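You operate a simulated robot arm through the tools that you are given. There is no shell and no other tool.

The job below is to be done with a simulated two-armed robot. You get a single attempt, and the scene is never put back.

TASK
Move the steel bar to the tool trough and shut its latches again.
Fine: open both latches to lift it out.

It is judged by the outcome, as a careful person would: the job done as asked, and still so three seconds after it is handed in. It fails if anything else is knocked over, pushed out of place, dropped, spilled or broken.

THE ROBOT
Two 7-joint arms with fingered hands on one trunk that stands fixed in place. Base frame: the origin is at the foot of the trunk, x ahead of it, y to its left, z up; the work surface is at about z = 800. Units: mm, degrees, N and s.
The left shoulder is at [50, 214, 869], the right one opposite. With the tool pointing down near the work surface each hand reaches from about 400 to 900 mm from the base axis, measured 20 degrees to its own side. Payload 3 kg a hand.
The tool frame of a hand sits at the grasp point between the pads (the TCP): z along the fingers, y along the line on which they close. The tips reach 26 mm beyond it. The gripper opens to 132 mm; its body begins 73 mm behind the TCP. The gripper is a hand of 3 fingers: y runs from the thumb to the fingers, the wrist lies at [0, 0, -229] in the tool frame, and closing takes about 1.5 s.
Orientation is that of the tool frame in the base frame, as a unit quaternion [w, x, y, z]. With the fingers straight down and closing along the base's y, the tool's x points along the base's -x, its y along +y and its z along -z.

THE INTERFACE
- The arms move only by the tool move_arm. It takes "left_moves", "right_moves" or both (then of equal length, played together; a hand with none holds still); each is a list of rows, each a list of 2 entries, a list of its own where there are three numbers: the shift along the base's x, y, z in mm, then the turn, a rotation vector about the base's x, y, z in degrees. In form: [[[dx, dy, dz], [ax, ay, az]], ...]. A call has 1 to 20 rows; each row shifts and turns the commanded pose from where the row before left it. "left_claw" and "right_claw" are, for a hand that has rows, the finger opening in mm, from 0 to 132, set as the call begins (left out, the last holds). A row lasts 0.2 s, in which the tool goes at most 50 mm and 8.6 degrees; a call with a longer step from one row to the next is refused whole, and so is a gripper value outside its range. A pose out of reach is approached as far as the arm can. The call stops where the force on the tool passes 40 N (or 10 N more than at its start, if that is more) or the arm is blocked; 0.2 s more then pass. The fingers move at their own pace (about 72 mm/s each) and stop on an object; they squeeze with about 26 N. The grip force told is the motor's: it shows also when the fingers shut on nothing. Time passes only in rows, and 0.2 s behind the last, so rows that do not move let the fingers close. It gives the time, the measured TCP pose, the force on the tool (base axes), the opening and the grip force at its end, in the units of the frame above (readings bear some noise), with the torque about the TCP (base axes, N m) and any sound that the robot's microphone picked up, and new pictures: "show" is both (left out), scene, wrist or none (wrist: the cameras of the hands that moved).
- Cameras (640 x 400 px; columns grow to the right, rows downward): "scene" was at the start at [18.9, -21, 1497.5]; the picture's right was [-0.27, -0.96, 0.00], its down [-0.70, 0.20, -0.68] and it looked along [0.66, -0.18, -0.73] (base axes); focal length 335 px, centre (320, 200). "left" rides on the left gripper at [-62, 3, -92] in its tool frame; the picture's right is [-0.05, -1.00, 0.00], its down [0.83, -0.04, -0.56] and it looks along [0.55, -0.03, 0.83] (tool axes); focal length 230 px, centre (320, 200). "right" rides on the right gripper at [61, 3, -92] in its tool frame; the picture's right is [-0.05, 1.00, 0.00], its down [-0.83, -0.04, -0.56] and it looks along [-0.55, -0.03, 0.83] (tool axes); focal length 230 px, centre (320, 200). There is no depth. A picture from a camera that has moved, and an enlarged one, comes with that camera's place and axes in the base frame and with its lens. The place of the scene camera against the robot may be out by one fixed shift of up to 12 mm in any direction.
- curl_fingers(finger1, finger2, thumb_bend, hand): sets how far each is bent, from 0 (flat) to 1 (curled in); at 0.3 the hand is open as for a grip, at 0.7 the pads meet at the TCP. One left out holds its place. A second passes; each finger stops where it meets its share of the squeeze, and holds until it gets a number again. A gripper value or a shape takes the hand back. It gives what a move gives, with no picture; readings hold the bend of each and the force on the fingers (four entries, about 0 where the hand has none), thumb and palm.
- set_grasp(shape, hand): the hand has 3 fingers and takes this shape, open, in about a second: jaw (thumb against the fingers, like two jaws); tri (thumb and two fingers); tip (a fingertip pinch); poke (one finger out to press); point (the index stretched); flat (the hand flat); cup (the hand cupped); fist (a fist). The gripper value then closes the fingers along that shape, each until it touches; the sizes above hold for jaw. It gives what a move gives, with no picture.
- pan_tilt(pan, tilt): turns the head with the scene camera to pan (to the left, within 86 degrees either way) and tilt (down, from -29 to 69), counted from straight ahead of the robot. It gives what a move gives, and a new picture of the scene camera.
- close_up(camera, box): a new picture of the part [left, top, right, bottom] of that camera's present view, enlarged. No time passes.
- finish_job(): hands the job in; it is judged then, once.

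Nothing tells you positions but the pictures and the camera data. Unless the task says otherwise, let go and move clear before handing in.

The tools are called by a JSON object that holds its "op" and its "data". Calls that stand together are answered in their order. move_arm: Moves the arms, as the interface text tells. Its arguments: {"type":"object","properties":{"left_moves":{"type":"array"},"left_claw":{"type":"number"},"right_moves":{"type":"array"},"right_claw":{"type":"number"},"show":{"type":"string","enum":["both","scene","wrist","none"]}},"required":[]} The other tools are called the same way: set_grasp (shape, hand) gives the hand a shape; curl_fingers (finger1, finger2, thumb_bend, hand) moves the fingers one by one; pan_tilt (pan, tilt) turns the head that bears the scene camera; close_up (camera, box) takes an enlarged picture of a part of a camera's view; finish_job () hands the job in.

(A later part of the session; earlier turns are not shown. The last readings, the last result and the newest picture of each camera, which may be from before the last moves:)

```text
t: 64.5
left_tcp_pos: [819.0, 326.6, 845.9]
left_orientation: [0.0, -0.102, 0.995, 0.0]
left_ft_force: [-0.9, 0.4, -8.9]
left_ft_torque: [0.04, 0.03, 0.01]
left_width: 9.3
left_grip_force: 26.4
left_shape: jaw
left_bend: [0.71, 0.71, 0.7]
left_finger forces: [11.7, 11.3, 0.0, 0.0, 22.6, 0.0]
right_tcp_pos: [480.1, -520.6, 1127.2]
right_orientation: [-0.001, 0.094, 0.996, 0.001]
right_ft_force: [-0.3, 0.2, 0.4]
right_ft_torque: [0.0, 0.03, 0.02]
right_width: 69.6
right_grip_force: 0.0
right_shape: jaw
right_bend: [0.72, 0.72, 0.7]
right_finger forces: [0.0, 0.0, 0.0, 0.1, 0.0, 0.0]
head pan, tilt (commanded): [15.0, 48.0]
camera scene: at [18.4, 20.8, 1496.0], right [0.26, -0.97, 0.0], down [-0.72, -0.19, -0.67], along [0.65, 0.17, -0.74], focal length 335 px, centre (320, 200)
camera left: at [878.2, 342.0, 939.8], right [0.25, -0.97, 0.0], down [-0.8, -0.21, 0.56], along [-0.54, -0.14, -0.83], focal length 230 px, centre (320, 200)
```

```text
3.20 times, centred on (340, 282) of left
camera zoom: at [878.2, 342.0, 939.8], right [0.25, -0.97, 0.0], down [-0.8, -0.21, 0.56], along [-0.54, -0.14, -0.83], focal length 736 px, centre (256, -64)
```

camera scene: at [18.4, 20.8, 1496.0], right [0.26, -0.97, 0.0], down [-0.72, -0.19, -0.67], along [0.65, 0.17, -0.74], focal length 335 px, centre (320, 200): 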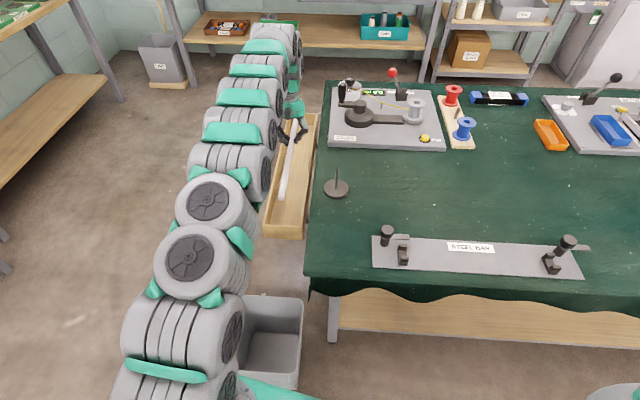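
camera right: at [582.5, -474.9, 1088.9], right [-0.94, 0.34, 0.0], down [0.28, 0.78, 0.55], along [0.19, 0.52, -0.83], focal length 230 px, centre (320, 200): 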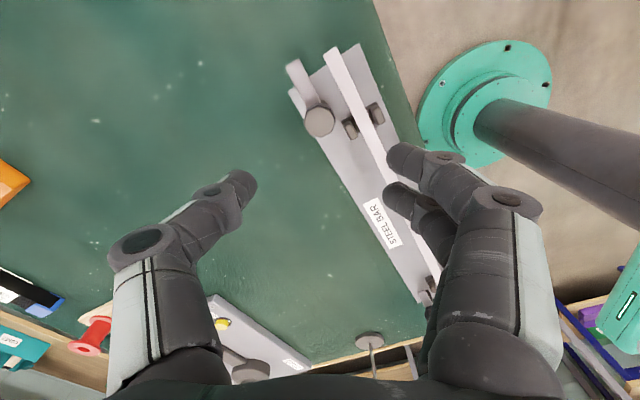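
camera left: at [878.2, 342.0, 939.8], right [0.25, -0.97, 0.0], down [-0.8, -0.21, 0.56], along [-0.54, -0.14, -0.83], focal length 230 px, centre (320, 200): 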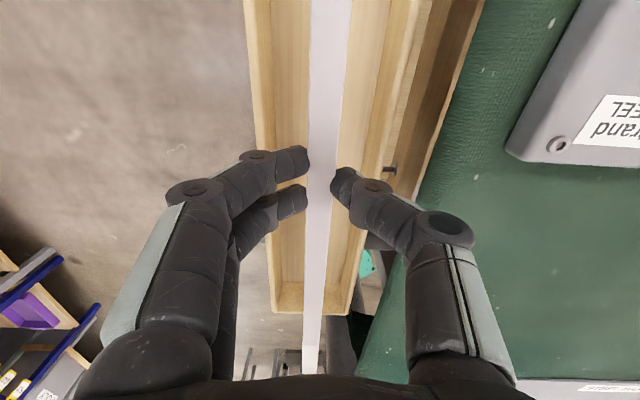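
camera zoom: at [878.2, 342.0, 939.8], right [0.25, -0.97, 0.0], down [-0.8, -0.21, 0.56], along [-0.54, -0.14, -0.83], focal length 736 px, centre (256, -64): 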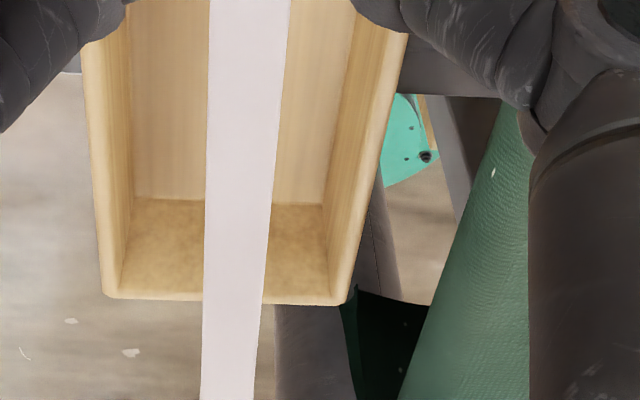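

The trough walls are about 106 mm apart inside. The bar needs about 3.5 mm toward the table and a 0.7° turn to sit on the centre line. I'll correct that and lower to just inside the rim.

{"op": "move_arm", "data": {"left_moves": [[[0.7, -3.4, -5], [0, 0, -0.7]], [[0, 0, -10], [0, 0, 0]], [[0, 0, -10], [0, 0, 0]], [[0, 0, -10], [0, 0, 0]], [[0, 0, -10], [0, 0, 0]], [[0, 0, -10], [0, 0, 0]], [[0, 0, -10], [0, 0, 0]], [[0, 0, -10], [0, 0, 0]], [[0, 0, -6], [0, 0, 0]], [[0, 0, 0], [0, 0, 0]]], "show": "both"}}

{"op": "close_up", "data": {"camera": "left", "box": [220, 0, 480, 160]}}

{"op": "close_up", "data": {"camera": "scene", "box": [250, 90, 340, 200]}}

```text
t: 66.7
left_tcp_pos: [819.6, 321.1, 765.7]
left_orientation: [0.0, -0.096, 0.995, 0.0]
left_ft_force: [0.3, -0.6, -8.3]
left_ft_torque: [0.02, 0.02, 0.01]
left_width: 9.2
left_grip_force: 26.0
left_shape: jaw
left_bend: [0.71, 0.71, 0.7]
left_finger forces: [11.5, 11.6, 0.0, 0.0, 22.8, 0.0]
right_tcp_pos: [482.2, -522.0, 1126.2]
right_orientation: [-0.001, 0.094, 0.996, 0.0]
right_ft_force: [0.4, -0.4, 0.4]
right_ft_torque: [0.0, -0.02, 0.02]
right_width: 69.7
right_grip_force: 0.1
right_shape: jaw
right_bend: [0.72, 0.72, 0.7]
right_finger forces: [0.0, 0.1, 0.1, 0.1, 0.0, 0.0]
head pan, tilt (commanded): [15.0, 48.0]
camera scene: at [18.3, 20.8, 1496.0], right [0.26, -0.97, 0.0], down [-0.72, -0.19, -0.67], along [0.65, 0.17, -0.74], focal length 335 px, centre (320, 200)
camera left: at [879.1, 338.4, 859.0], right [0.24, -0.97, 0.0], down [-0.81, -0.2, 0.56], along [-0.54, -0.13, -0.83], focal length 230 px, centre (320, 200)
```

scene: 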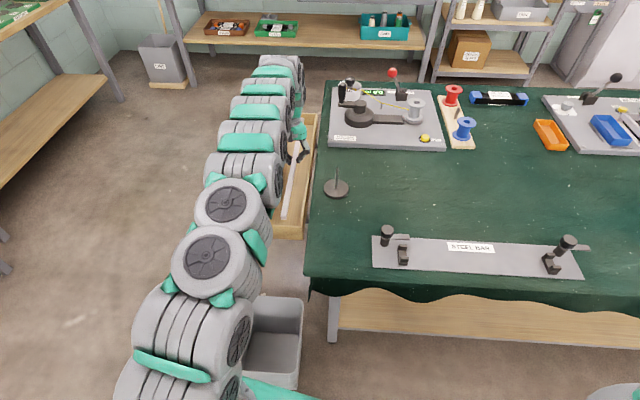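
left: 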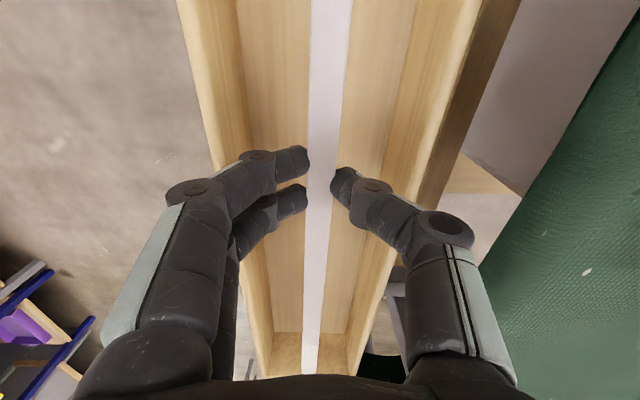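

```text
2.46 times, centred on (350, 80) of left
camera zoom: at [879.1, 338.4, 859.0], right [0.24, -0.97, 0.0], down [-0.81, -0.2, 0.56], along [-0.54, -0.13, -0.83], focal length 566 px, centre (246, 495)
```

zoom: 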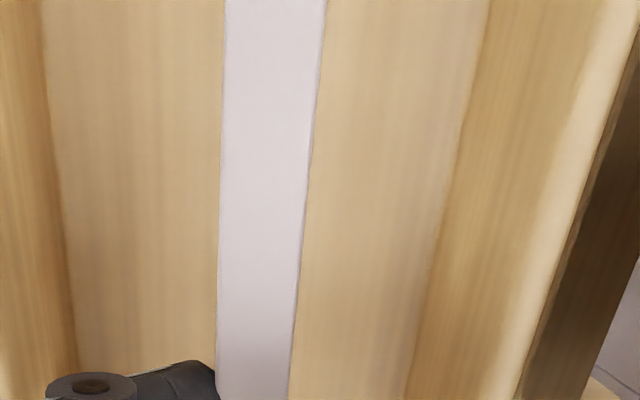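

```text
3.64 times, centred on (295, 145) of scene
camera zoom: at [18.3, 20.8, 1496.0], right [0.26, -0.97, 0.0], down [-0.72, -0.19, -0.67], along [0.65, 0.17, -0.74], focal length 1218 px, centre (411, 400)
```

zoom: 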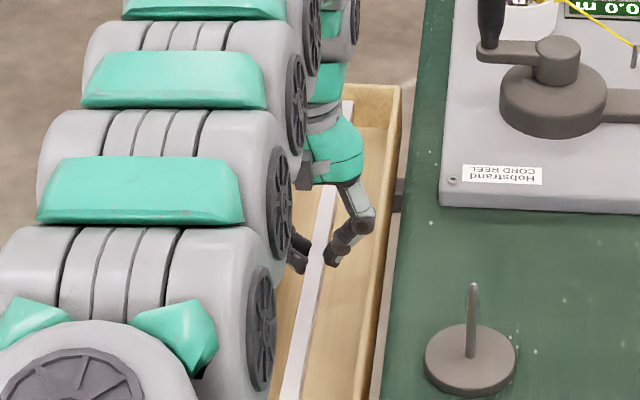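

The bar is centred in the trough and aligned. I'll keep lowering gently, watching the vertical force for floor contact.

{"op": "move_arm", "data": {"left_moves": [[[0, 0, -8], [0, 0, 0]], [[0, 0, -8], [0, 0, 0]], [[0, 0, -8], [0, 0, 0]], [[0, 0, -8], [0, 0, 0]], [[0, 0, -4], [0, 0, 0]], [[0, 0, 0], [0, 0, 0]]], "show": "wrist"}}

{"op": "close_up", "data": {"camera": "scene", "box": [270, 110, 340, 190]}}

```text
t: 68.1
left_tcp_pos: [819.8, 321.9, 730.1]
left_orientation: [0.001, -0.095, 0.995, 0.0]
left_ft_force: [0.1, -0.2, -8.1]
left_ft_torque: [0.0, 0.02, -0.03]
left_width: 9.5
left_grip_force: 26.0
left_shape: jaw
left_bend: [0.71, 0.71, 0.7]
left_finger forces: [11.4, 11.6, 0.1, 0.0, 22.8, 0.0]
right_tcp_pos: [482.3, -521.8, 1127.2]
right_orientation: [0.0, 0.095, 0.996, 0.0]
right_ft_force: [0.2, -0.6, -0.3]
right_ft_torque: [-0.02, 0.0, -0.01]
right_width: 69.6
right_grip_force: 0.0
right_shape: jaw
right_bend: [0.72, 0.72, 0.7]
right_finger forces: [0.1, 0.1, 0.0, 0.0, 0.0, 0.0]
head pan, tilt (commanded): [15.0, 48.0]
camera left: at [879.0, 338.8, 823.1], right [0.24, -0.97, 0.0], down [-0.81, -0.2, 0.56], along [-0.54, -0.13, -0.83], focal length 230 px, centre (320, 200)
```

left: 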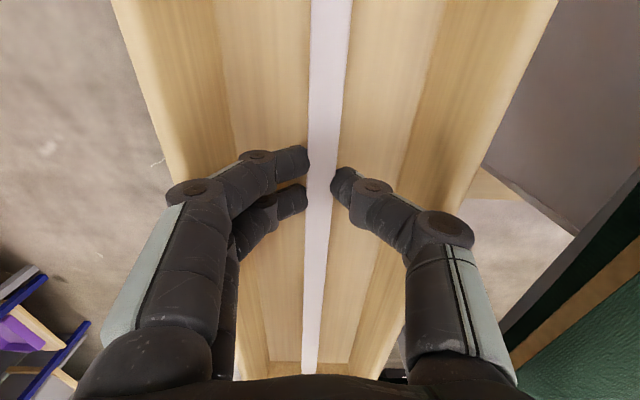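

```text
5.00 times, centred on (305, 150) of scene
camera zoom: at [18.4, 20.8, 1496.0], right [0.26, -0.97, 0.0], down [-0.72, -0.19, -0.67], along [0.65, 0.17, -0.74], focal length 1675 px, centre (395, 450)
```

zoom: 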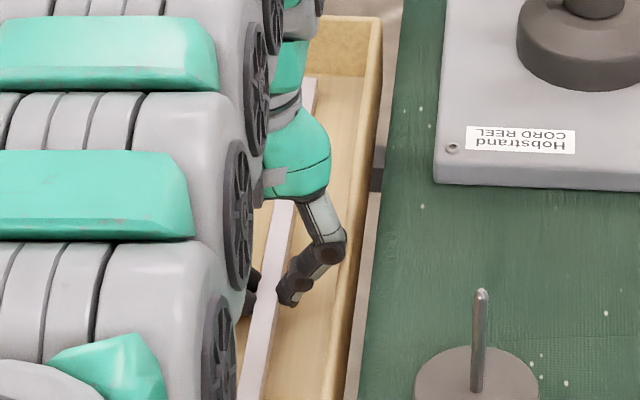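

I'll check knuckle clearance to the rims with close-ups before going further down.

{"op": "close_up", "data": {"camera": "left", "box": [100, 60, 260, 220]}}

{"op": "close_up", "data": {"camera": "left", "box": [380, 60, 560, 260]}}

```text
2.50 times, centred on (180, 140) of left
camera zoom: at [879.0, 338.8, 823.1], right [0.24, -0.97, 0.0], down [-0.81, -0.2, 0.56], along [-0.54, -0.13, -0.83], focal length 575 px, centre (670, 350)
```

zoom: 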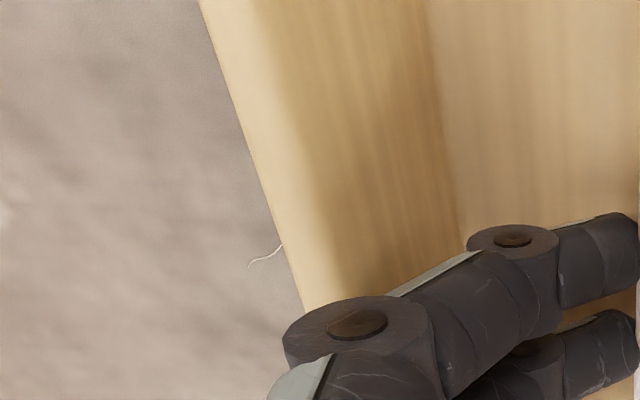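

```text
2.00 times, centred on (470, 160) of left
camera zoom: at [879.0, 338.8, 823.1], right [0.24, -0.97, 0.0], down [-0.81, -0.2, 0.56], along [-0.54, -0.13, -0.83], focal length 460 px, centre (20, 280)
```

zoom: 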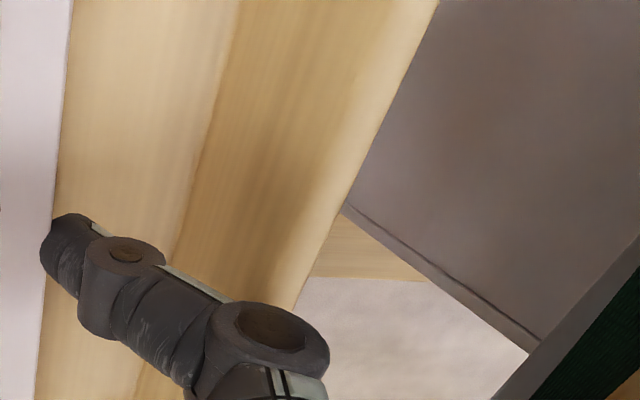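

Knuckles should just fit inside the walls, and the bar is well centred. I'll lower in fine steps.

{"op": "move_arm", "data": {"left_moves": [[[0, 0, -3], [0, 0, 0]], [[0, 0, -3], [0, 0, 0]], [[0, 0, -3], [0, 0, 0]], [[0, 0, -2], [0, 0, 0]], [[0, 0, 0], [0, 0, 0]]], "show": "none"}}

```text
t: 69.0
left_tcp_pos: [821.7, 324.1, 726.1]
left_orientation: [0.004, -0.097, 0.995, 0.001]
left_ft_force: [-10.9, 1.8, 11.3]
left_ft_torque: [-0.55, -0.3, -0.17]
left_width: 8.1
left_grip_force: 25.9
left_shape: jaw
left_bend: [0.71, 0.71, 0.7]
left_finger forces: [17.6, 19.1, 0.0, 0.0, 46.5, 0.0]
right_tcp_pos: [481.8, -522.3, 1127.2]
right_orientation: [0.0, 0.094, 0.996, 0.0]
right_ft_force: [-0.9, 0.0, 0.0]
right_ft_torque: [0.0, 0.0, 0.01]
right_width: 69.7
right_grip_force: 0.1
right_shape: jaw
right_bend: [0.72, 0.72, 0.7]
right_finger forces: [0.1, 0.0, 0.1, 0.1, 0.1, 0.0]
head pan, tilt (commanded): [15.0, 48.0]
stopped in row 4 (left hand): the force on the tool passed its limit at 46 N (the readings are from after the stop); the commanded pose is now the measured one
```

Contact at TCP z≈726, with the force mainly on the thumb side. I'll look before doing anything else.

{"op": "close_up", "data": {"camera": "left", "box": [340, 60, 560, 260]}}

{"op": "close_up", "data": {"camera": "left", "box": [200, 200, 460, 390]}}

{"op": "close_up", "data": {"camera": "scene", "box": [260, 110, 340, 250]}}

{"op": "close_up", "data": {"camera": "scene", "box": [290, 140, 335, 180]}}

```text
2.00 times, centred on (450, 160) of left
camera zoom: at [881.0, 340.5, 819.3], right [0.24, -0.97, 0.0], down [-0.81, -0.2, 0.55], along [-0.53, -0.13, -0.84], focal length 460 px, centre (60, 280)
```

zoom: 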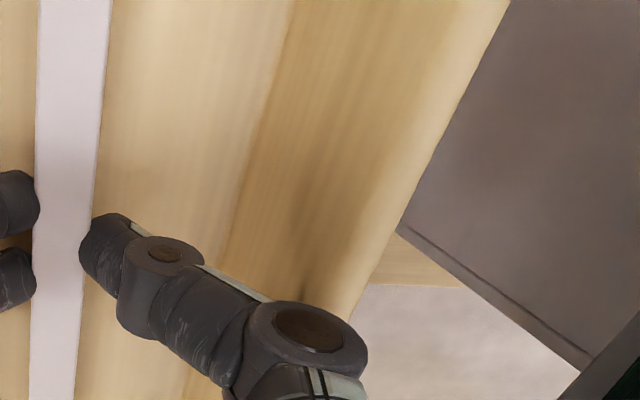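

```text
2.11 times, centred on (330, 295) of left
camera zoom: at [881.0, 340.5, 819.3], right [0.24, -0.97, 0.0], down [-0.81, -0.2, 0.55], along [-0.53, -0.13, -0.84], focal length 484 px, centre (299, 0)
```

zoom: 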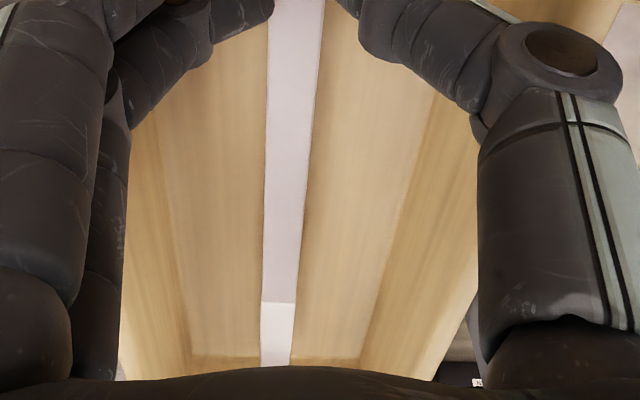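

```text
2.86 times, centred on (300, 180) of scene
camera zoom: at [17.9, 20.7, 1496.1], right [0.26, -0.97, 0.0], down [-0.72, -0.19, -0.67], along [0.65, 0.17, -0.74], focal length 957 px, centre (377, 257)
```

zoom: 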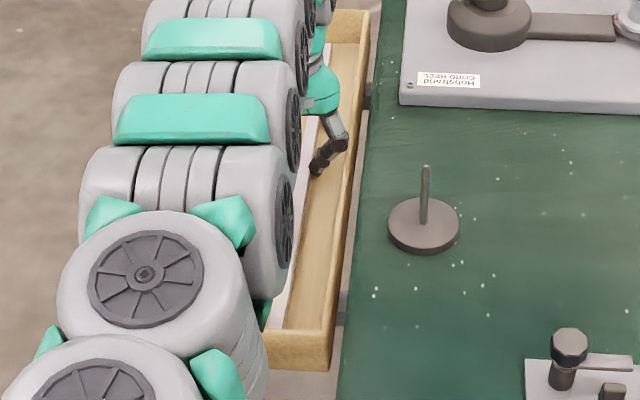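

```text
10.00 times, centred on (312, 160) of scene
camera zoom: at [17.9, 20.7, 1496.1], right [0.26, -0.97, 0.0], down [-0.72, -0.19, -0.67], along [0.65, 0.17, -0.74], focal length 3349 px, centre (395, 600)
```

zoom: 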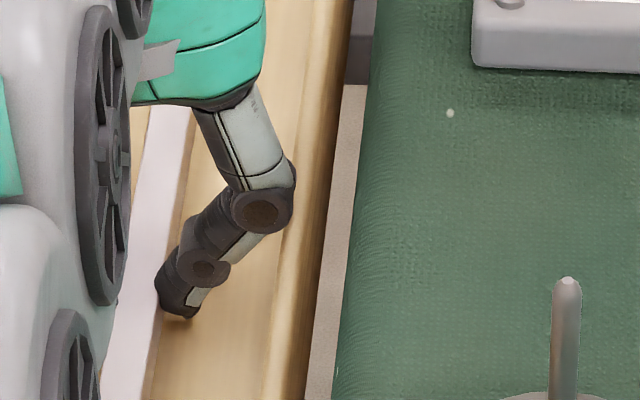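

The forces fit the thumb's knuckle pressing on the trough's table-side rim, with the bar at or near the floor. I'll back up 4 mm, shift 2.5 mm away from that wall, and check the load clears.

{"op": "move_arm", "data": {"left_moves": [[[0, 0, 2], [0, 0, 0]], [[0, 0, 2], [0, 0, 0]], [[-0.3, 1, 0], [0, 0, 0]], [[0, 0, 0], [0, 0, 0]]], "show": "none"}}

{"op": "close_up", "data": {"camera": "left", "box": [340, 60, 560, 260]}}

{"op": "close_up", "data": {"camera": "left", "box": [100, 60, 320, 260]}}

```text
t: 70.0
left_tcp_pos: [822.1, 324.6, 729.2]
left_orientation: [0.003, -0.096, 0.995, 0.001]
left_ft_force: [0.4, 0.3, -7.7]
left_ft_torque: [-0.01, 0.0, -0.01]
left_width: 8.4
left_grip_force: 26.2
left_shape: jaw
left_bend: [0.71, 0.71, 0.7]
left_finger forces: [11.8, 12.2, 0.0, 0.0, 23.9, 0.0]
right_tcp_pos: [481.2, -521.6, 1125.7]
right_orientation: [0.0, 0.094, 0.996, 0.0]
right_ft_force: [0.4, 0.2, -0.4]
right_ft_torque: [0.03, -0.01, 0.0]
right_width: 69.7
right_grip_force: 0.1
right_shape: jaw
right_bend: [0.72, 0.72, 0.7]
right_finger forces: [0.0, 0.1, 0.0, 0.1, 0.1, 0.0]
head pan, tilt (commanded): [15.0, 48.0]
```

```text
2.00 times, centred on (450, 160) of left
camera zoom: at [880.6, 340.6, 822.0], right [0.24, -0.97, 0.0], down [-0.81, -0.2, 0.55], along [-0.53, -0.13, -0.83], focal length 460 px, centre (60, 280)
```

zoom: 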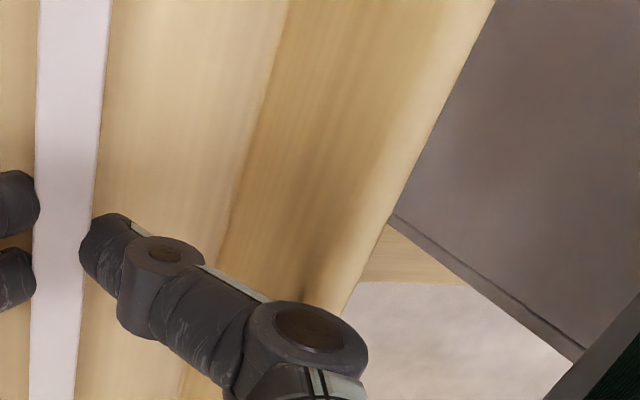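

```text
2.00 times, centred on (210, 160) of left
camera zoom: at [880.6, 340.6, 822.0], right [0.24, -0.97, 0.0], down [-0.81, -0.2, 0.55], along [-0.53, -0.13, -0.83], focal length 460 px, centre (540, 280)
```

zoom: 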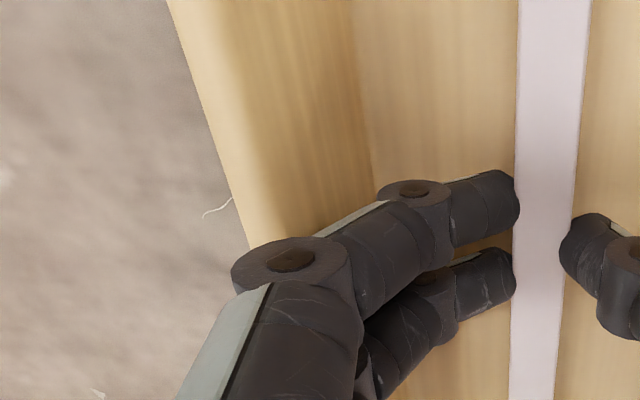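

The load is cleared and the hand is now better centred between the walls. I'll lower again in 1.5 mm steps.

{"op": "move_arm", "data": {"left_moves": [[[0, 0.7, -1.5], [0, 0, 0]], [[0, 0, -1.5], [0, 0, 0]], [[0, 0, -1], [0, 0, 0]], [[0, 0, 0], [0, 0, 0]]], "show": "none"}}

```text
t: 71.0
left_tcp_pos: [822.8, 324.4, 725.2]
left_orientation: [0.004, -0.096, 0.995, 0.0]
left_ft_force: [-3.5, -9.5, 16.0]
left_ft_torque: [0.27, -0.04, -0.01]
left_width: 8.3
left_grip_force: 26.0
left_shape: jaw
left_bend: [0.71, 0.71, 0.7]
left_finger forces: [19.9, 23.7, 0.0, 0.1, 37.2, 0.1]
right_tcp_pos: [480.2, -521.7, 1126.0]
right_orientation: [0.0, 0.093, 0.996, 0.0]
right_ft_force: [-0.1, -0.4, 0.0]
right_ft_torque: [-0.03, -0.01, -0.02]
right_width: 69.6
right_grip_force: 0.0
right_shape: jaw
right_bend: [0.72, 0.72, 0.7]
right_finger forces: [0.1, 0.0, 0.0, 0.1, 0.1, 0.0]
head pan, tilt (commanded): [15.0, 48.0]
```

The forces now suggest the bar is on the floor, with a knuckle lightly touching the outer wall. I'll look at the bar's near end and the sides.

{"op": "close_up", "data": {"camera": "left", "box": [270, 280, 390, 400]}}

{"op": "close_up", "data": {"camera": "left", "box": [260, 0, 380, 75]}}

{"op": "close_up", "data": {"camera": "scene", "box": [265, 180, 325, 250]}}

{"op": "close_up", "data": {"camera": "scene", "box": [290, 105, 330, 155]}}

```text
3.33 times, centred on (330, 340) of left
camera zoom: at [881.1, 340.7, 819.4], right [0.24, -0.97, 0.0], down [-0.81, -0.2, 0.55], along [-0.53, -0.13, -0.84], focal length 767 px, centre (287, -267)
```

zoom: 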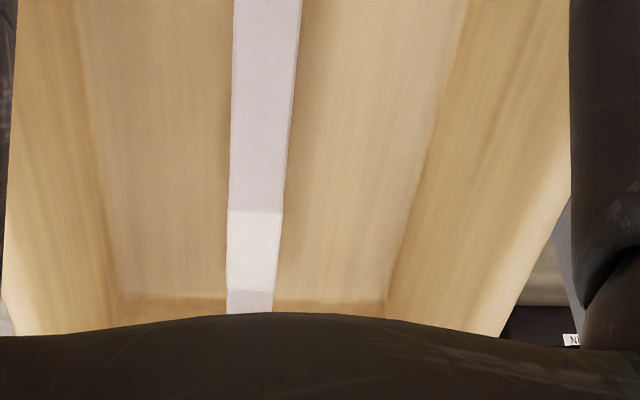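

```text
5.33 times, centred on (320, 38) of left
camera zoom: at [881.1, 340.7, 819.4], right [0.24, -0.97, 0.0], down [-0.81, -0.2, 0.55], along [-0.53, -0.13, -0.84], focal length 1227 px, centre (320, 1067)
```

zoom: 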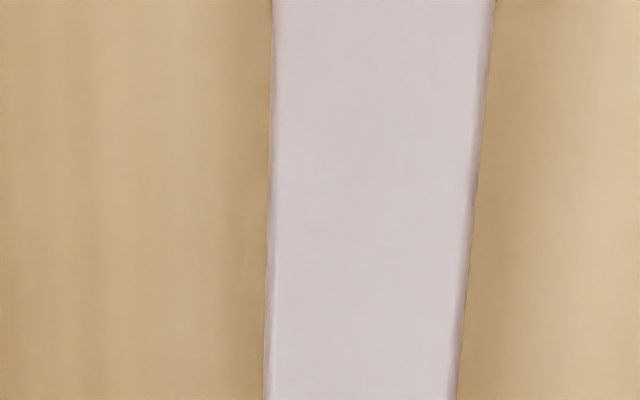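

```text
5.71 times, centred on (295, 215) of scene
camera zoom: at [17.9, 20.6, 1496.1], right [0.26, -0.97, 0.0], down [-0.72, -0.19, -0.67], along [0.65, 0.17, -0.74], focal length 1914 px, centre (463, 114)
```

zoom: 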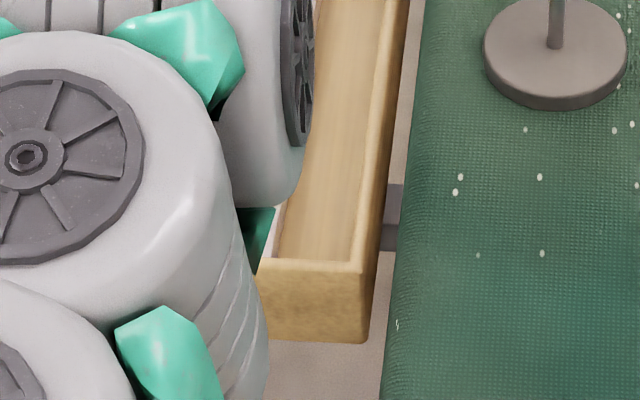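

```text
8.00 times, centred on (310, 130) of scene
camera zoom: at [17.9, 20.6, 1496.1], right [0.26, -0.97, 0.0], down [-0.72, -0.19, -0.67], along [0.65, 0.17, -0.74], focal length 2680 px, centre (400, 760)
```

zoom: 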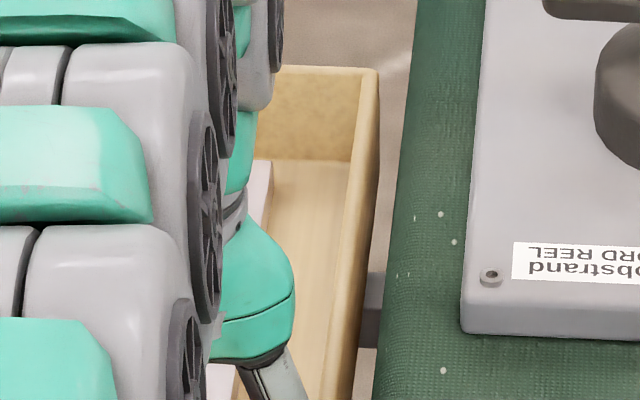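

I'll try midway between the two side contacts: raise 3 mm, shift 2 mm back toward the table, and lower again to separate floor contact from wall contact.

{"op": "move_arm", "data": {"left_moves": [[[0, 0, 3], [0, 0, 0]], [[0.3, -2.0, 0], [0, 0, 0]], [[0, 0, 0], [0, 0, 0]]], "show": "none"}}

{"op": "move_arm", "data": {"left_moves": [[[0, 0, -1.5], [0, 0, 0]], [[0, 0, -1], [0, 0, 0]], [[0, 0, 0], [0, 0, 0]]], "show": "none"}}

```text
t: 71.8
left_tcp_pos: [820.8, 325.3, 726.1]
left_orientation: [0.002, -0.097, 0.995, 0.0]
left_ft_force: [0.5, -1.3, -8.2]
left_ft_torque: [0.03, 0.01, 0.04]
left_width: 8.0
left_grip_force: 25.5
left_shape: jaw
left_bend: [0.71, 0.71, 0.7]
left_finger forces: [13.8, 13.9, 0.0, 0.1, 26.1, 0.1]
right_tcp_pos: [482.1, -521.6, 1127.5]
right_orientation: [0.0, 0.094, 0.996, 0.001]
right_ft_force: [0.8, -0.1, 0.0]
right_ft_torque: [-0.04, -0.02, 0.01]
right_width: 69.4
right_grip_force: 0.1
right_shape: jaw
right_bend: [0.72, 0.72, 0.7]
right_finger forces: [0.1, 0.0, 0.1, 0.0, 0.0, 0.0]
head pan, tilt (commanded): [15.0, 48.0]
```

```text
t: 72.6
left_tcp_pos: [821.7, 325.0, 725.9]
left_orientation: [0.003, -0.096, 0.995, 0.0]
left_ft_force: [-4.6, 5.8, 10.9]
left_ft_torque: [-0.76, -0.19, -0.13]
left_width: 8.0
left_grip_force: 26.1
left_shape: jaw
left_bend: [0.71, 0.71, 0.7]
left_finger forces: [14.7, 15.4, 0.0, 0.0, 44.0, 0.1]
right_tcp_pos: [480.7, -521.9, 1127.1]
right_orientation: [0.0, 0.094, 0.996, 0.0]
right_ft_force: [-0.4, 0.4, 0.7]
right_ft_torque: [-0.06, 0.03, 0.02]
right_width: 69.3
right_grip_force: 0.0
right_shape: jaw
right_bend: [0.72, 0.72, 0.7]
right_finger forces: [0.1, 0.0, 0.0, 0.0, 0.1, 0.0]
head pan, tilt (commanded): [15.0, 48.0]
```

The views put the bar's underside within 2–3 mm of the floor. I'll ease off the wall slightly and open the fingers a little to let the bar settle.

{"op": "move_arm", "data": {"left_moves": [[[-0.2, 0.8, 0.8], [0, 0, 0]], [[0, 0, 0], [0, 0, 0]], [[0, 0, 0], [0, 0, 0]], [[0, 0, 0], [0, 0, 0]]], "left_claw": 15, "show": "wrist"}}

{"op": "close_up", "data": {"camera": "left", "box": [240, 110, 400, 240]}}

```text
t: 73.6
left_tcp_pos: [822.0, 323.8, 727.1]
left_orientation: [0.004, -0.096, 0.995, 0.0]
left_ft_force: [9.3, 5.2, 4.0]
left_ft_torque: [-0.39, 0.15, 0.17]
left_width: 8.5
left_grip_force: 0.1
left_shape: jaw
left_bend: [0.71, 0.71, 0.7]
left_finger forces: [11.8, 12.0, 0.0, 0.0, 28.6, 0.1]
right_tcp_pos: [481.6, -521.3, 1126.4]
right_orientation: [0.0, 0.094, 0.996, -0.001]
right_ft_force: [0.0, 0.6, -0.7]
right_ft_torque: [0.01, 0.03, -0.01]
right_width: 69.3
right_grip_force: 0.0
right_shape: jaw
right_bend: [0.72, 0.72, 0.7]
right_finger forces: [0.0, 0.0, 0.0, 0.0, 0.0, 0.0]
head pan, tilt (commanded): [15.0, 48.0]
camera left: at [880.4, 340.0, 819.6], right [0.24, -0.97, 0.0], down [-0.81, -0.2, 0.55], along [-0.53, -0.13, -0.84], focal length 230 px, centre (320, 200)
```

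left: 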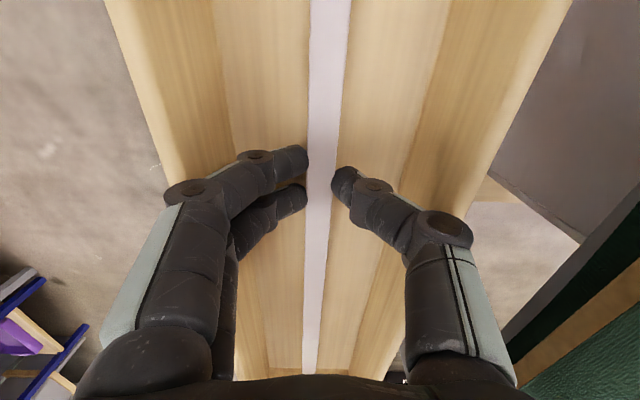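

```text
3.08 times, centred on (320, 175) of left
camera zoom: at [880.4, 340.0, 819.6], right [0.24, -0.97, 0.0], down [-0.81, -0.2, 0.55], along [-0.53, -0.13, -0.84], focal length 708 px, centre (320, 277)
```

zoom: 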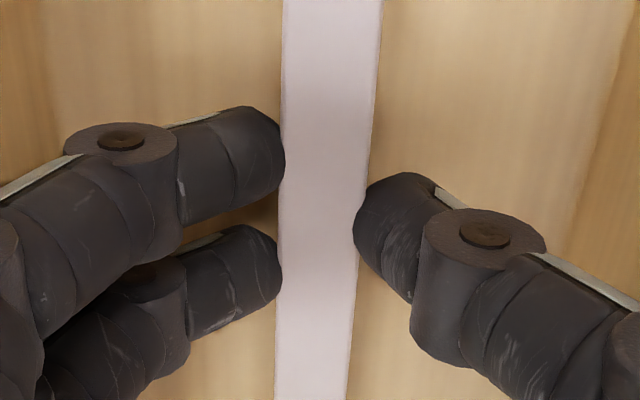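

The fingers haven't opened, so the knuckles seem wedged between the walls and are holding the hand shut. I'll raise in 1 mm steps so they can free themselves with the least drop.

{"op": "move_arm", "data": {"left_moves": [[[0, 0, 1], [0, 0, 0]], [[0, 0, 1], [0, 0, 0]], [[0, 0, 0], [0, 0, 0]]], "show": "none"}}

```text
t: 74.4
left_tcp_pos: [821.6, 322.9, 727.2]
left_orientation: [0.002, -0.096, 0.995, 0.001]
left_ft_force: [-5.1, -2.0, 0.3]
left_ft_torque: [-0.05, -0.07, 0.04]
left_width: 12.2
left_grip_force: 0.1
left_shape: jaw
left_bend: [0.71, 0.71, 0.7]
left_finger forces: [4.5, 4.8, 0.0, 0.1, 7.2, 0.0]
right_tcp_pos: [481.6, -521.9, 1126.0]
right_orientation: [0.001, 0.094, 0.996, 0.0]
right_ft_force: [-0.3, 0.4, -0.3]
right_ft_torque: [0.01, -0.01, 0.01]
right_width: 69.9
right_grip_force: 0.1
right_shape: jaw
right_bend: [0.72, 0.72, 0.7]
right_finger forces: [0.1, 0.0, 0.1, 0.1, 0.0, 0.0]
head pan, tilt (commanded): [15.0, 48.0]
```

The fingers have opened to 12 mm and the bar's weight is off the hand, so it rests on the trough floor. I'll keep rising slowly, checking that the bar stays behind.

{"op": "move_arm", "data": {"left_moves": [[[0, 0, 1], [0, 0, 0]], [[0, 0, 2], [0, 0, 0]], [[0, 0, 2], [0, 0, 0]], [[0, 0, 0], [0, 0, 0]]], "left_claw": 20, "show": "wrist"}}

{"op": "close_up", "data": {"camera": "left", "box": [240, 110, 400, 240]}}

```text
t: 75.4
left_tcp_pos: [822.5, 323.9, 734.5]
left_orientation: [0.003, -0.095, 0.995, 0.0]
left_ft_force: [-0.5, -1.2, 0.8]
left_ft_torque: [0.01, 0.02, -0.01]
left_width: 19.7
left_grip_force: 0.0
left_shape: jaw
left_bend: [0.73, 0.73, 0.7]
left_finger forces: [0.8, 0.8, 0.0, 0.0, 0.0, 0.1]
right_tcp_pos: [481.1, -521.6, 1127.3]
right_orientation: [0.0, 0.095, 0.995, 0.0]
right_ft_force: [-0.8, -0.4, -0.7]
right_ft_torque: [-0.02, 0.0, -0.02]
right_width: 69.7
right_grip_force: 0.0
right_shape: jaw
right_bend: [0.72, 0.72, 0.7]
right_finger forces: [0.0, 0.0, 0.0, 0.0, 0.1, 0.0]
head pan, tilt (commanded): [15.0, 48.0]
camera left: at [881.3, 340.0, 826.8], right [0.24, -0.97, 0.0], down [-0.81, -0.2, 0.55], along [-0.53, -0.13, -0.83], focal length 230 px, centre (320, 200)
```

left: 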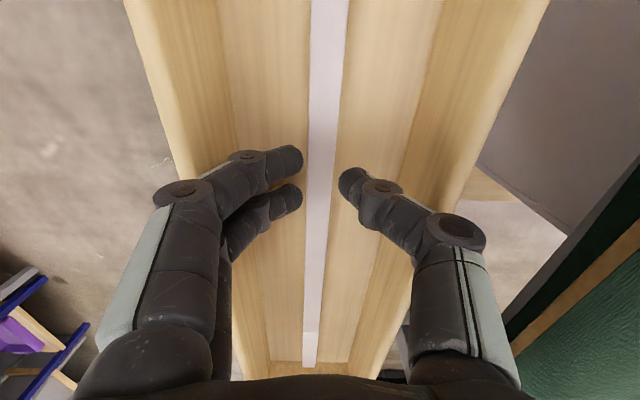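

```text
3.08 times, centred on (320, 175) of left
camera zoom: at [881.3, 340.0, 826.8], right [0.24, -0.97, 0.0], down [-0.81, -0.2, 0.55], along [-0.53, -0.13, -0.83], focal length 708 px, centre (320, 277)
```

zoom: 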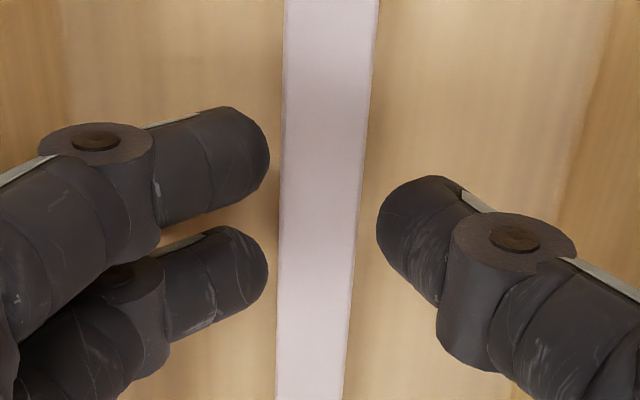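

The bar is free and lying in the trough. I'll raise the left hand straight up, well clear.

{"op": "move_arm", "data": {"left_moves": [[[0.2, -0.6, 5], [0, 0, 0]], [[0, 0, 10], [0, 0, 0]], [[0, 0, 15], [0, 0, 0]], [[0, 0, 20], [0, 0, 0]], [[0, 0, 20], [0, 0, 0]], [[0, 0, 20], [0, 0, 0]], [[-5, -1, 20], [0, 0, 0]], [[-10, -2, 20], [0, 0, 0]], [[-15, -3, 20], [0, 0, 0]], [[0, 0, 0], [0, 0, 0]]], "show": "both"}}

{"op": "close_up", "data": {"camera": "scene", "box": [250, 100, 350, 250]}}

```text
t: 77.6
left_tcp_pos: [791.7, 317.5, 883.4]
left_orientation: [0.003, -0.096, 0.995, 0.0]
left_ft_force: [0.1, 0.5, 0.1]
left_ft_torque: [0.03, -0.02, 0.02]
left_width: 19.9
left_grip_force: 0.0
left_shape: jaw
left_bend: [0.73, 0.73, 0.7]
left_finger forces: [0.0, 0.0, 0.0, 0.0, 0.0, 0.0]
right_tcp_pos: [481.5, -521.7, 1126.9]
right_orientation: [0.0, 0.094, 0.996, 0.0]
right_ft_force: [0.1, 0.0, 0.1]
right_ft_torque: [-0.02, 0.01, 0.0]
right_width: 69.6
right_grip_force: 0.1
right_shape: jaw
right_bend: [0.72, 0.72, 0.7]
right_finger forces: [0.0, 0.0, 0.1, 0.1, 0.1, 0.0]
head pan, tilt (commanded): [15.0, 48.0]
camera scene: at [18.2, 20.8, 1496.0], right [0.26, -0.97, 0.0], down [-0.72, -0.19, -0.67], along [0.65, 0.17, -0.74], focal length 335 px, centre (320, 200)
camera left: at [850.1, 334.5, 975.8], right [0.24, -0.97, 0.0], down [-0.81, -0.2, 0.55], along [-0.53, -0.13, -0.83], focal length 230 px, centre (320, 200)
```

scene: 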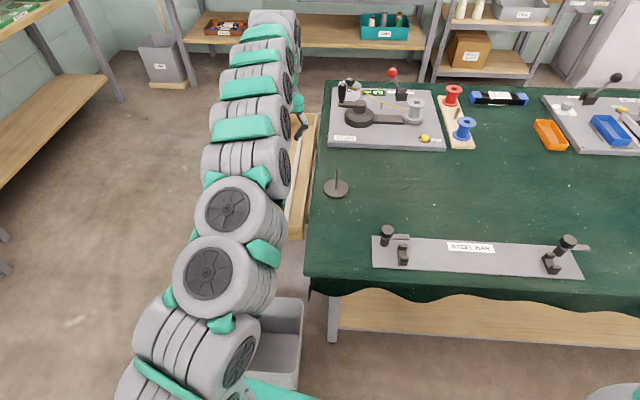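
left: 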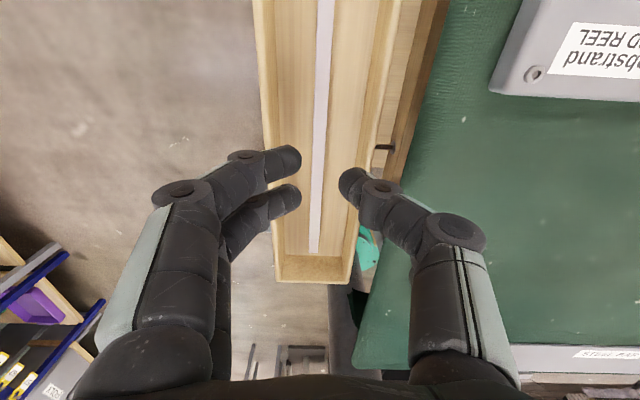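

```text
2.67 times, centred on (300, 175) of scene
camera zoom: at [18.2, 20.8, 1496.0], right [0.26, -0.97, 0.0], down [-0.72, -0.19, -0.67], along [0.65, 0.17, -0.74], focal length 893 px, centre (373, 267)
```

zoom: 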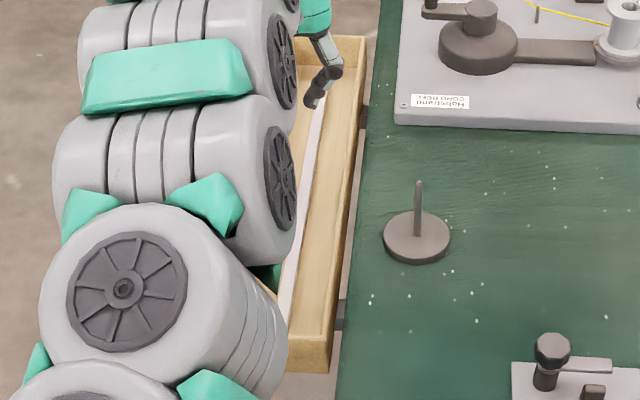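

The bar lies fully inside the trough, near end included. I'll bring the left hand back, high over the table, to the left latch to close it.

{"op": "move_arm", "data": {"left_moves": [[[-15, -5, 18], [0, 0, 0]], [[-18, -8, 18], [0, 0, 0]], [[-18, -8, 18], [0, 0, 0]], [[-18, -10, 18], [0, 0, 0]], [[-20, -15, 18], [0, 0, 0]], [[-20, -20, 18], [0, 0, 0]], [[-20, -25, 10], [0, 0, 3]], [[-20, -28, 0], [0, 0, 5]], [[-20, -28, 0], [0, 0, 5]], [[-20, -28, 0], [0, 0, 5]], [[-20, -28, 0], [0, 0, 5]], [[-20, -28, 0], [0, 0, 5]], [[-16, -28, 0], [0, 0, 5]], [[-12, -28, 0], [0, 0, 5]], [[-10, -24, 0], [0, 0, 5]], [[-2, -16, 0], [0, 0, 5]]], "left_claw": 70, "show": "both"}}

```text
t: 81.0
left_tcp_pos: [523.8, -9.7, 1000.0]
left_orientation: [0.002, -0.493, 0.87, 0.002]
left_ft_force: [0.2, -0.3, -0.3]
left_ft_torque: [0.03, -0.01, -0.03]
left_width: 69.4
left_grip_force: 0.1
left_shape: jaw
left_bend: [0.72, 0.72, 0.7]
left_finger forces: [0.1, 0.0, 0.1, 0.1, 0.1, 0.0]
right_tcp_pos: [480.9, -521.4, 1127.7]
right_orientation: [0.001, 0.094, 0.996, 0.001]
right_ft_force: [-0.2, -0.6, -0.5]
right_ft_torque: [0.02, -0.01, 0.02]
right_width: 69.7
right_grip_force: 0.0
right_shape: jaw
right_bend: [0.72, 0.72, 0.7]
right_finger forces: [0.0, 0.1, 0.0, 0.0, 0.0, 0.0]
head pan, tilt (commanded): [15.0, 48.0]
camera scene: at [18.2, 20.8, 1496.0], right [0.26, -0.97, 0.0], down [-0.72, -0.19, -0.67], along [0.65, 0.17, -0.74], focal length 335 px, centre (320, 200)
camera left: at [550.9, 46.1, 1093.7], right [0.88, -0.47, 0.0], down [-0.39, -0.74, 0.55], along [-0.26, -0.49, -0.83], focal length 230 px, centre (320, 200)
```

scene: 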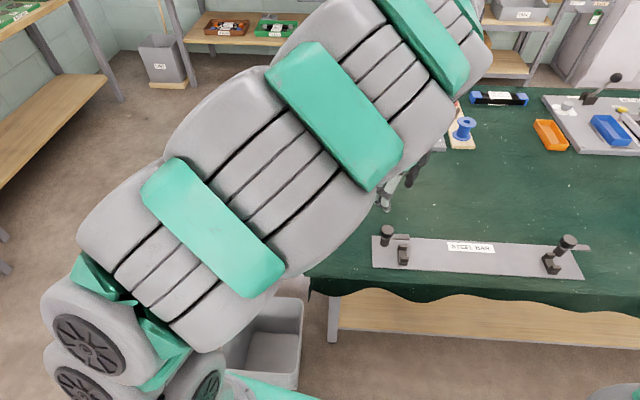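
left: 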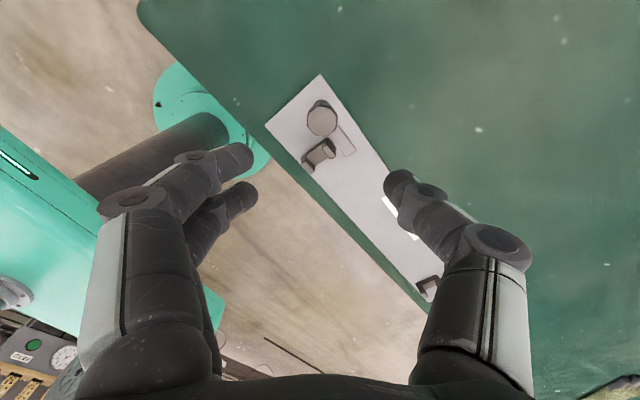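

The left hand is back over the left knob. I'll turn to the same angle at which I released it and go down, checking the view part-way.

{"op": "move_arm", "data": {"left_moves": [[[0, 0, -15], [0, 0, 4]], [[0, 0, -20], [0, 0, 4]], [[0, 0, -20], [0, 0, 4]], [[0, 0, -20], [0, 0, 4]], [[0, 0, -20], [0, 0, 1]], [[0, 0, 0], [0, 0, 0]]], "show": "wrist"}}

{"op": "close_up", "data": {"camera": "left", "box": [220, 80, 420, 205]}}

```text
t: 82.4
left_tcp_pos: [522.6, -10.5, 903.4]
left_orientation: [0.002, -0.616, 0.788, 0.002]
left_ft_force: [-0.6, -0.9, -0.8]
left_ft_torque: [0.01, 0.01, 0.0]
left_width: 69.2
left_grip_force: 0.0
left_shape: jaw
left_bend: [0.72, 0.72, 0.7]
left_finger forces: [0.0, 0.1, 0.1, 0.0, 0.0, 0.0]
right_tcp_pos: [481.8, -521.1, 1126.1]
right_orientation: [0.001, 0.095, 0.996, 0.001]
right_ft_force: [0.5, 0.5, -0.8]
right_ft_torque: [0.01, -0.01, 0.02]
right_width: 69.5
right_grip_force: 0.2
right_shape: jaw
right_bend: [0.72, 0.72, 0.7]
right_finger forces: [0.1, 0.1, 0.0, 0.0, 0.0, 0.0]
head pan, tilt (commanded): [15.0, 48.0]
camera left: at [533.9, 51.1, 997.3], right [0.98, -0.19, 0.0], down [-0.16, -0.82, 0.55], along [-0.1, -0.54, -0.83], focal length 230 px, centre (320, 200)
```

left: 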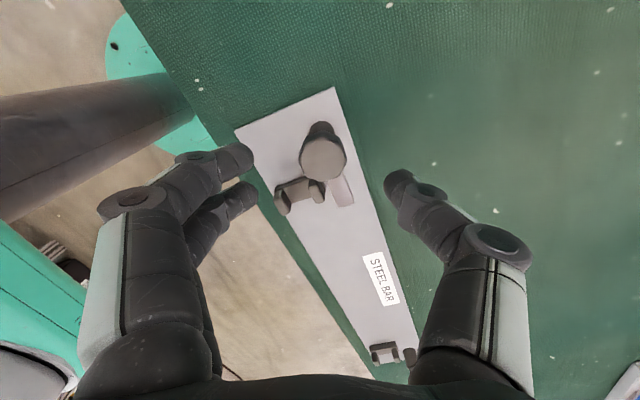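

```text
3.20 times, centred on (320, 142) of left
camera zoom: at [533.9, 51.1, 997.3], right [0.98, -0.19, 0.0], down [-0.16, -0.82, 0.55], along [-0.1, -0.54, -0.83], focal length 736 px, centre (320, 384)
```

zoom: 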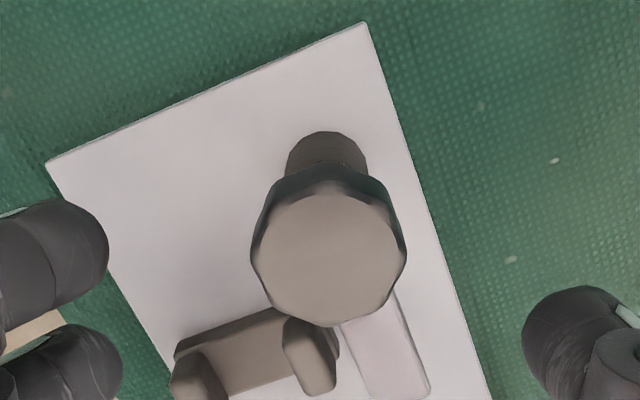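

The knob is centred as before. I'll go down to grip height and close.

{"op": "move_arm", "data": {"left_moves": [[[0, 0, -13], [0, 0, 0]], [[0, 0, -13], [0, 0, 0]], [[0, 0, -10], [0, 0, 0]], [[0, 0, 0], [0, 0, 0]]], "show": "none"}}

{"op": "move_arm", "data": {"left_moves": [[[0, 0, 0], [0, 0, 0]], [[0, 0, 0], [0, 0, 0]], [[0, 0, 0], [0, 0, 0]], [[0, 0, 0], [0, 0, 0]], [[0, 0, 0], [0, 0, 0]], [[0, 0, 0], [0, 0, 0]], [[0, 0, 0], [0, 0, 0]]], "left_claw": 0, "show": "wrist"}}

```text
t: 83.4
left_tcp_pos: [521.9, -9.6, 869.6]
left_orientation: [0.003, -0.617, 0.787, 0.001]
left_ft_force: [0.0, 0.2, 0.2]
left_ft_torque: [0.03, -0.01, 0.01]
left_width: 69.3
left_grip_force: 0.0
left_shape: jaw
left_bend: [0.72, 0.72, 0.7]
left_finger forces: [0.0, 0.0, 0.0, 0.0, 0.0, 0.0]
right_tcp_pos: [481.5, -520.9, 1127.1]
right_orientation: [0.0, 0.094, 0.996, 0.0]
right_ft_force: [0.2, 0.7, -0.7]
right_ft_torque: [0.01, 0.01, 0.0]
right_width: 69.9
right_grip_force: 0.1
right_shape: jaw
right_bend: [0.72, 0.72, 0.7]
right_finger forces: [0.0, 0.0, 0.1, 0.1, 0.1, 0.1]
head pan, tilt (commanded): [15.0, 48.0]
```

```text
t: 85.0
left_tcp_pos: [523.7, -9.4, 869.7]
left_orientation: [0.002, -0.615, 0.788, 0.001]
left_ft_force: [0.2, -0.2, -5.4]
left_ft_torque: [-0.03, 0.0, 0.02]
left_width: 21.9
left_grip_force: 25.5
left_shape: jaw
left_bend: [0.72, 0.72, 0.7]
left_finger forces: [11.8, 11.7, 0.1, 0.0, 23.0, 0.1]
right_tcp_pos: [481.8, -521.8, 1126.0]
right_orientation: [0.0, 0.094, 0.996, -0.001]
right_ft_force: [0.0, 0.4, -0.3]
right_ft_torque: [-0.02, 0.0, 0.0]
right_width: 69.9
right_grip_force: 0.2
right_shape: jaw
right_bend: [0.72, 0.72, 0.7]
right_finger forces: [0.0, 0.0, 0.0, 0.0, 0.0, 0.1]
head pan, tilt (commanded): [15.0, 48.0]
camera left: at [534.0, 52.1, 963.2], right [0.98, -0.19, 0.0], down [-0.16, -0.82, 0.55], along [-0.1, -0.54, -0.83], focal length 230 px, centre (320, 200)
```

left: 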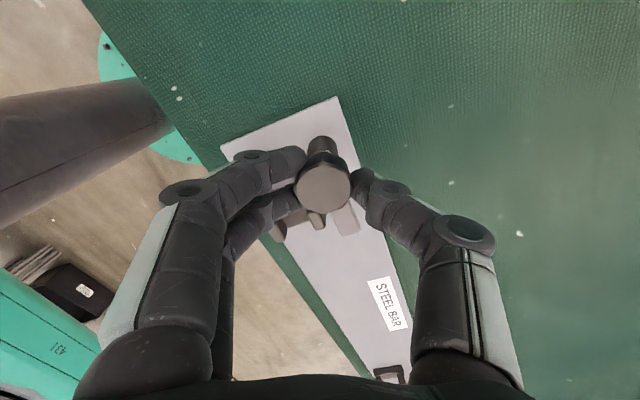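

The grip is good. I'll turn the latch clockwise, back toward closed, in stages.

{"op": "move_arm", "data": {"left_moves": [[[0, 0, 0], [0, 0, -5]], [[0, 0, 0], [0, 0, -5]], [[0, 0, 0], [0, 0, -5]], [[0, 0, 0], [0, 0, -5]], [[0, 0, 0], [0, 0, -5]], [[0, 0, 0], [0, 0, 0]]], "show": "wrist"}}

```text
t: 86.4
left_tcp_pos: [522.9, -10.3, 870.2]
left_orientation: [0.003, -0.431, 0.902, 0.001]
left_ft_force: [2.9, 4.6, -13.8]
left_ft_torque: [0.11, 0.01, 0.02]
left_width: 21.4
left_grip_force: 25.9
left_shape: jaw
left_bend: [0.72, 0.72, 0.7]
left_finger forces: [12.9, 10.4, 0.1, 0.1, 21.4, 0.0]
right_tcp_pos: [481.7, -520.7, 1126.6]
right_orientation: [0.0, 0.095, 0.996, 0.001]
right_ft_force: [0.0, 0.2, -0.5]
right_ft_torque: [0.0, 0.01, -0.01]
right_width: 69.4
right_grip_force: 0.0
right_shape: jaw
right_bend: [0.72, 0.72, 0.7]
right_finger forces: [0.1, 0.0, 0.0, 0.0, 0.0, 0.0]
head pan, tilt (commanded): [15.0, 48.0]
camera left: at [558.7, 41.8, 963.8], right [0.81, -0.59, 0.0], down [-0.49, -0.68, 0.55], along [-0.32, -0.45, -0.83], focal length 230 px, centre (320, 200)
```

left: 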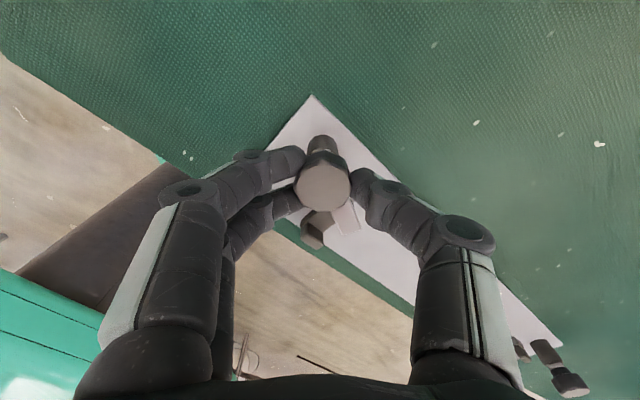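

The arm follows the hand. I'll continue with another 25°, easing 1 mm down to relieve the vertical load.

{"op": "move_arm", "data": {"left_moves": [[[0, 0, -1], [0, 0, -5]], [[0.3, 0.3, 0], [0, 0, -5]], [[0, 0, 0], [0, 0, -5]], [[0, 0, 0], [0, 0, -5]], [[0, 0, 0], [0, 0, -5]], [[0, 0, 0], [0, 0, 0]]], "show": "wrist"}}

```text
t: 87.8
left_tcp_pos: [524.3, -9.3, 868.6]
left_orientation: [0.004, -0.224, 0.975, -0.001]
left_ft_force: [8.7, 12.0, 5.2]
left_ft_torque: [0.3, -0.14, 0.02]
left_width: 21.1
left_grip_force: 25.5
left_shape: jaw
left_bend: [0.72, 0.72, 0.7]
left_finger forces: [18.3, 12.7, 0.0, 0.0, 21.3, 0.0]
right_tcp_pos: [481.9, -521.8, 1125.9]
right_orientation: [0.0, 0.094, 0.996, 0.0]
right_ft_force: [0.2, 0.3, -0.9]
right_ft_torque: [0.01, -0.03, -0.01]
right_width: 69.7
right_grip_force: 0.0
right_shape: jaw
right_bend: [0.72, 0.72, 0.7]
right_finger forces: [0.0, 0.0, 0.1, 0.0, 0.1, 0.1]
head pan, tilt (commanded): [15.0, 48.0]
camera left: at [576.7, 21.5, 962.8], right [0.48, -0.87, 0.0], down [-0.73, -0.4, 0.55], along [-0.48, -0.27, -0.84], focal length 230 px, centre (320, 200)
```

left: 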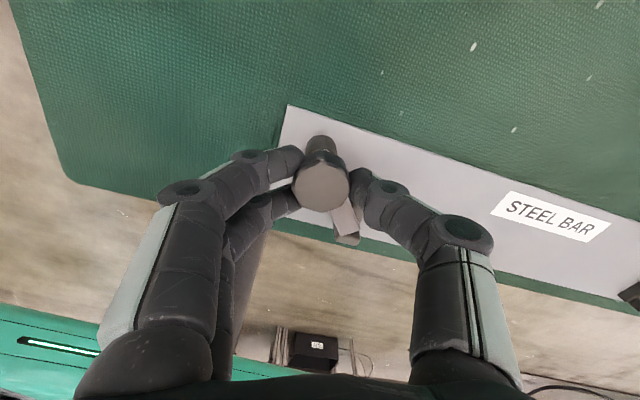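

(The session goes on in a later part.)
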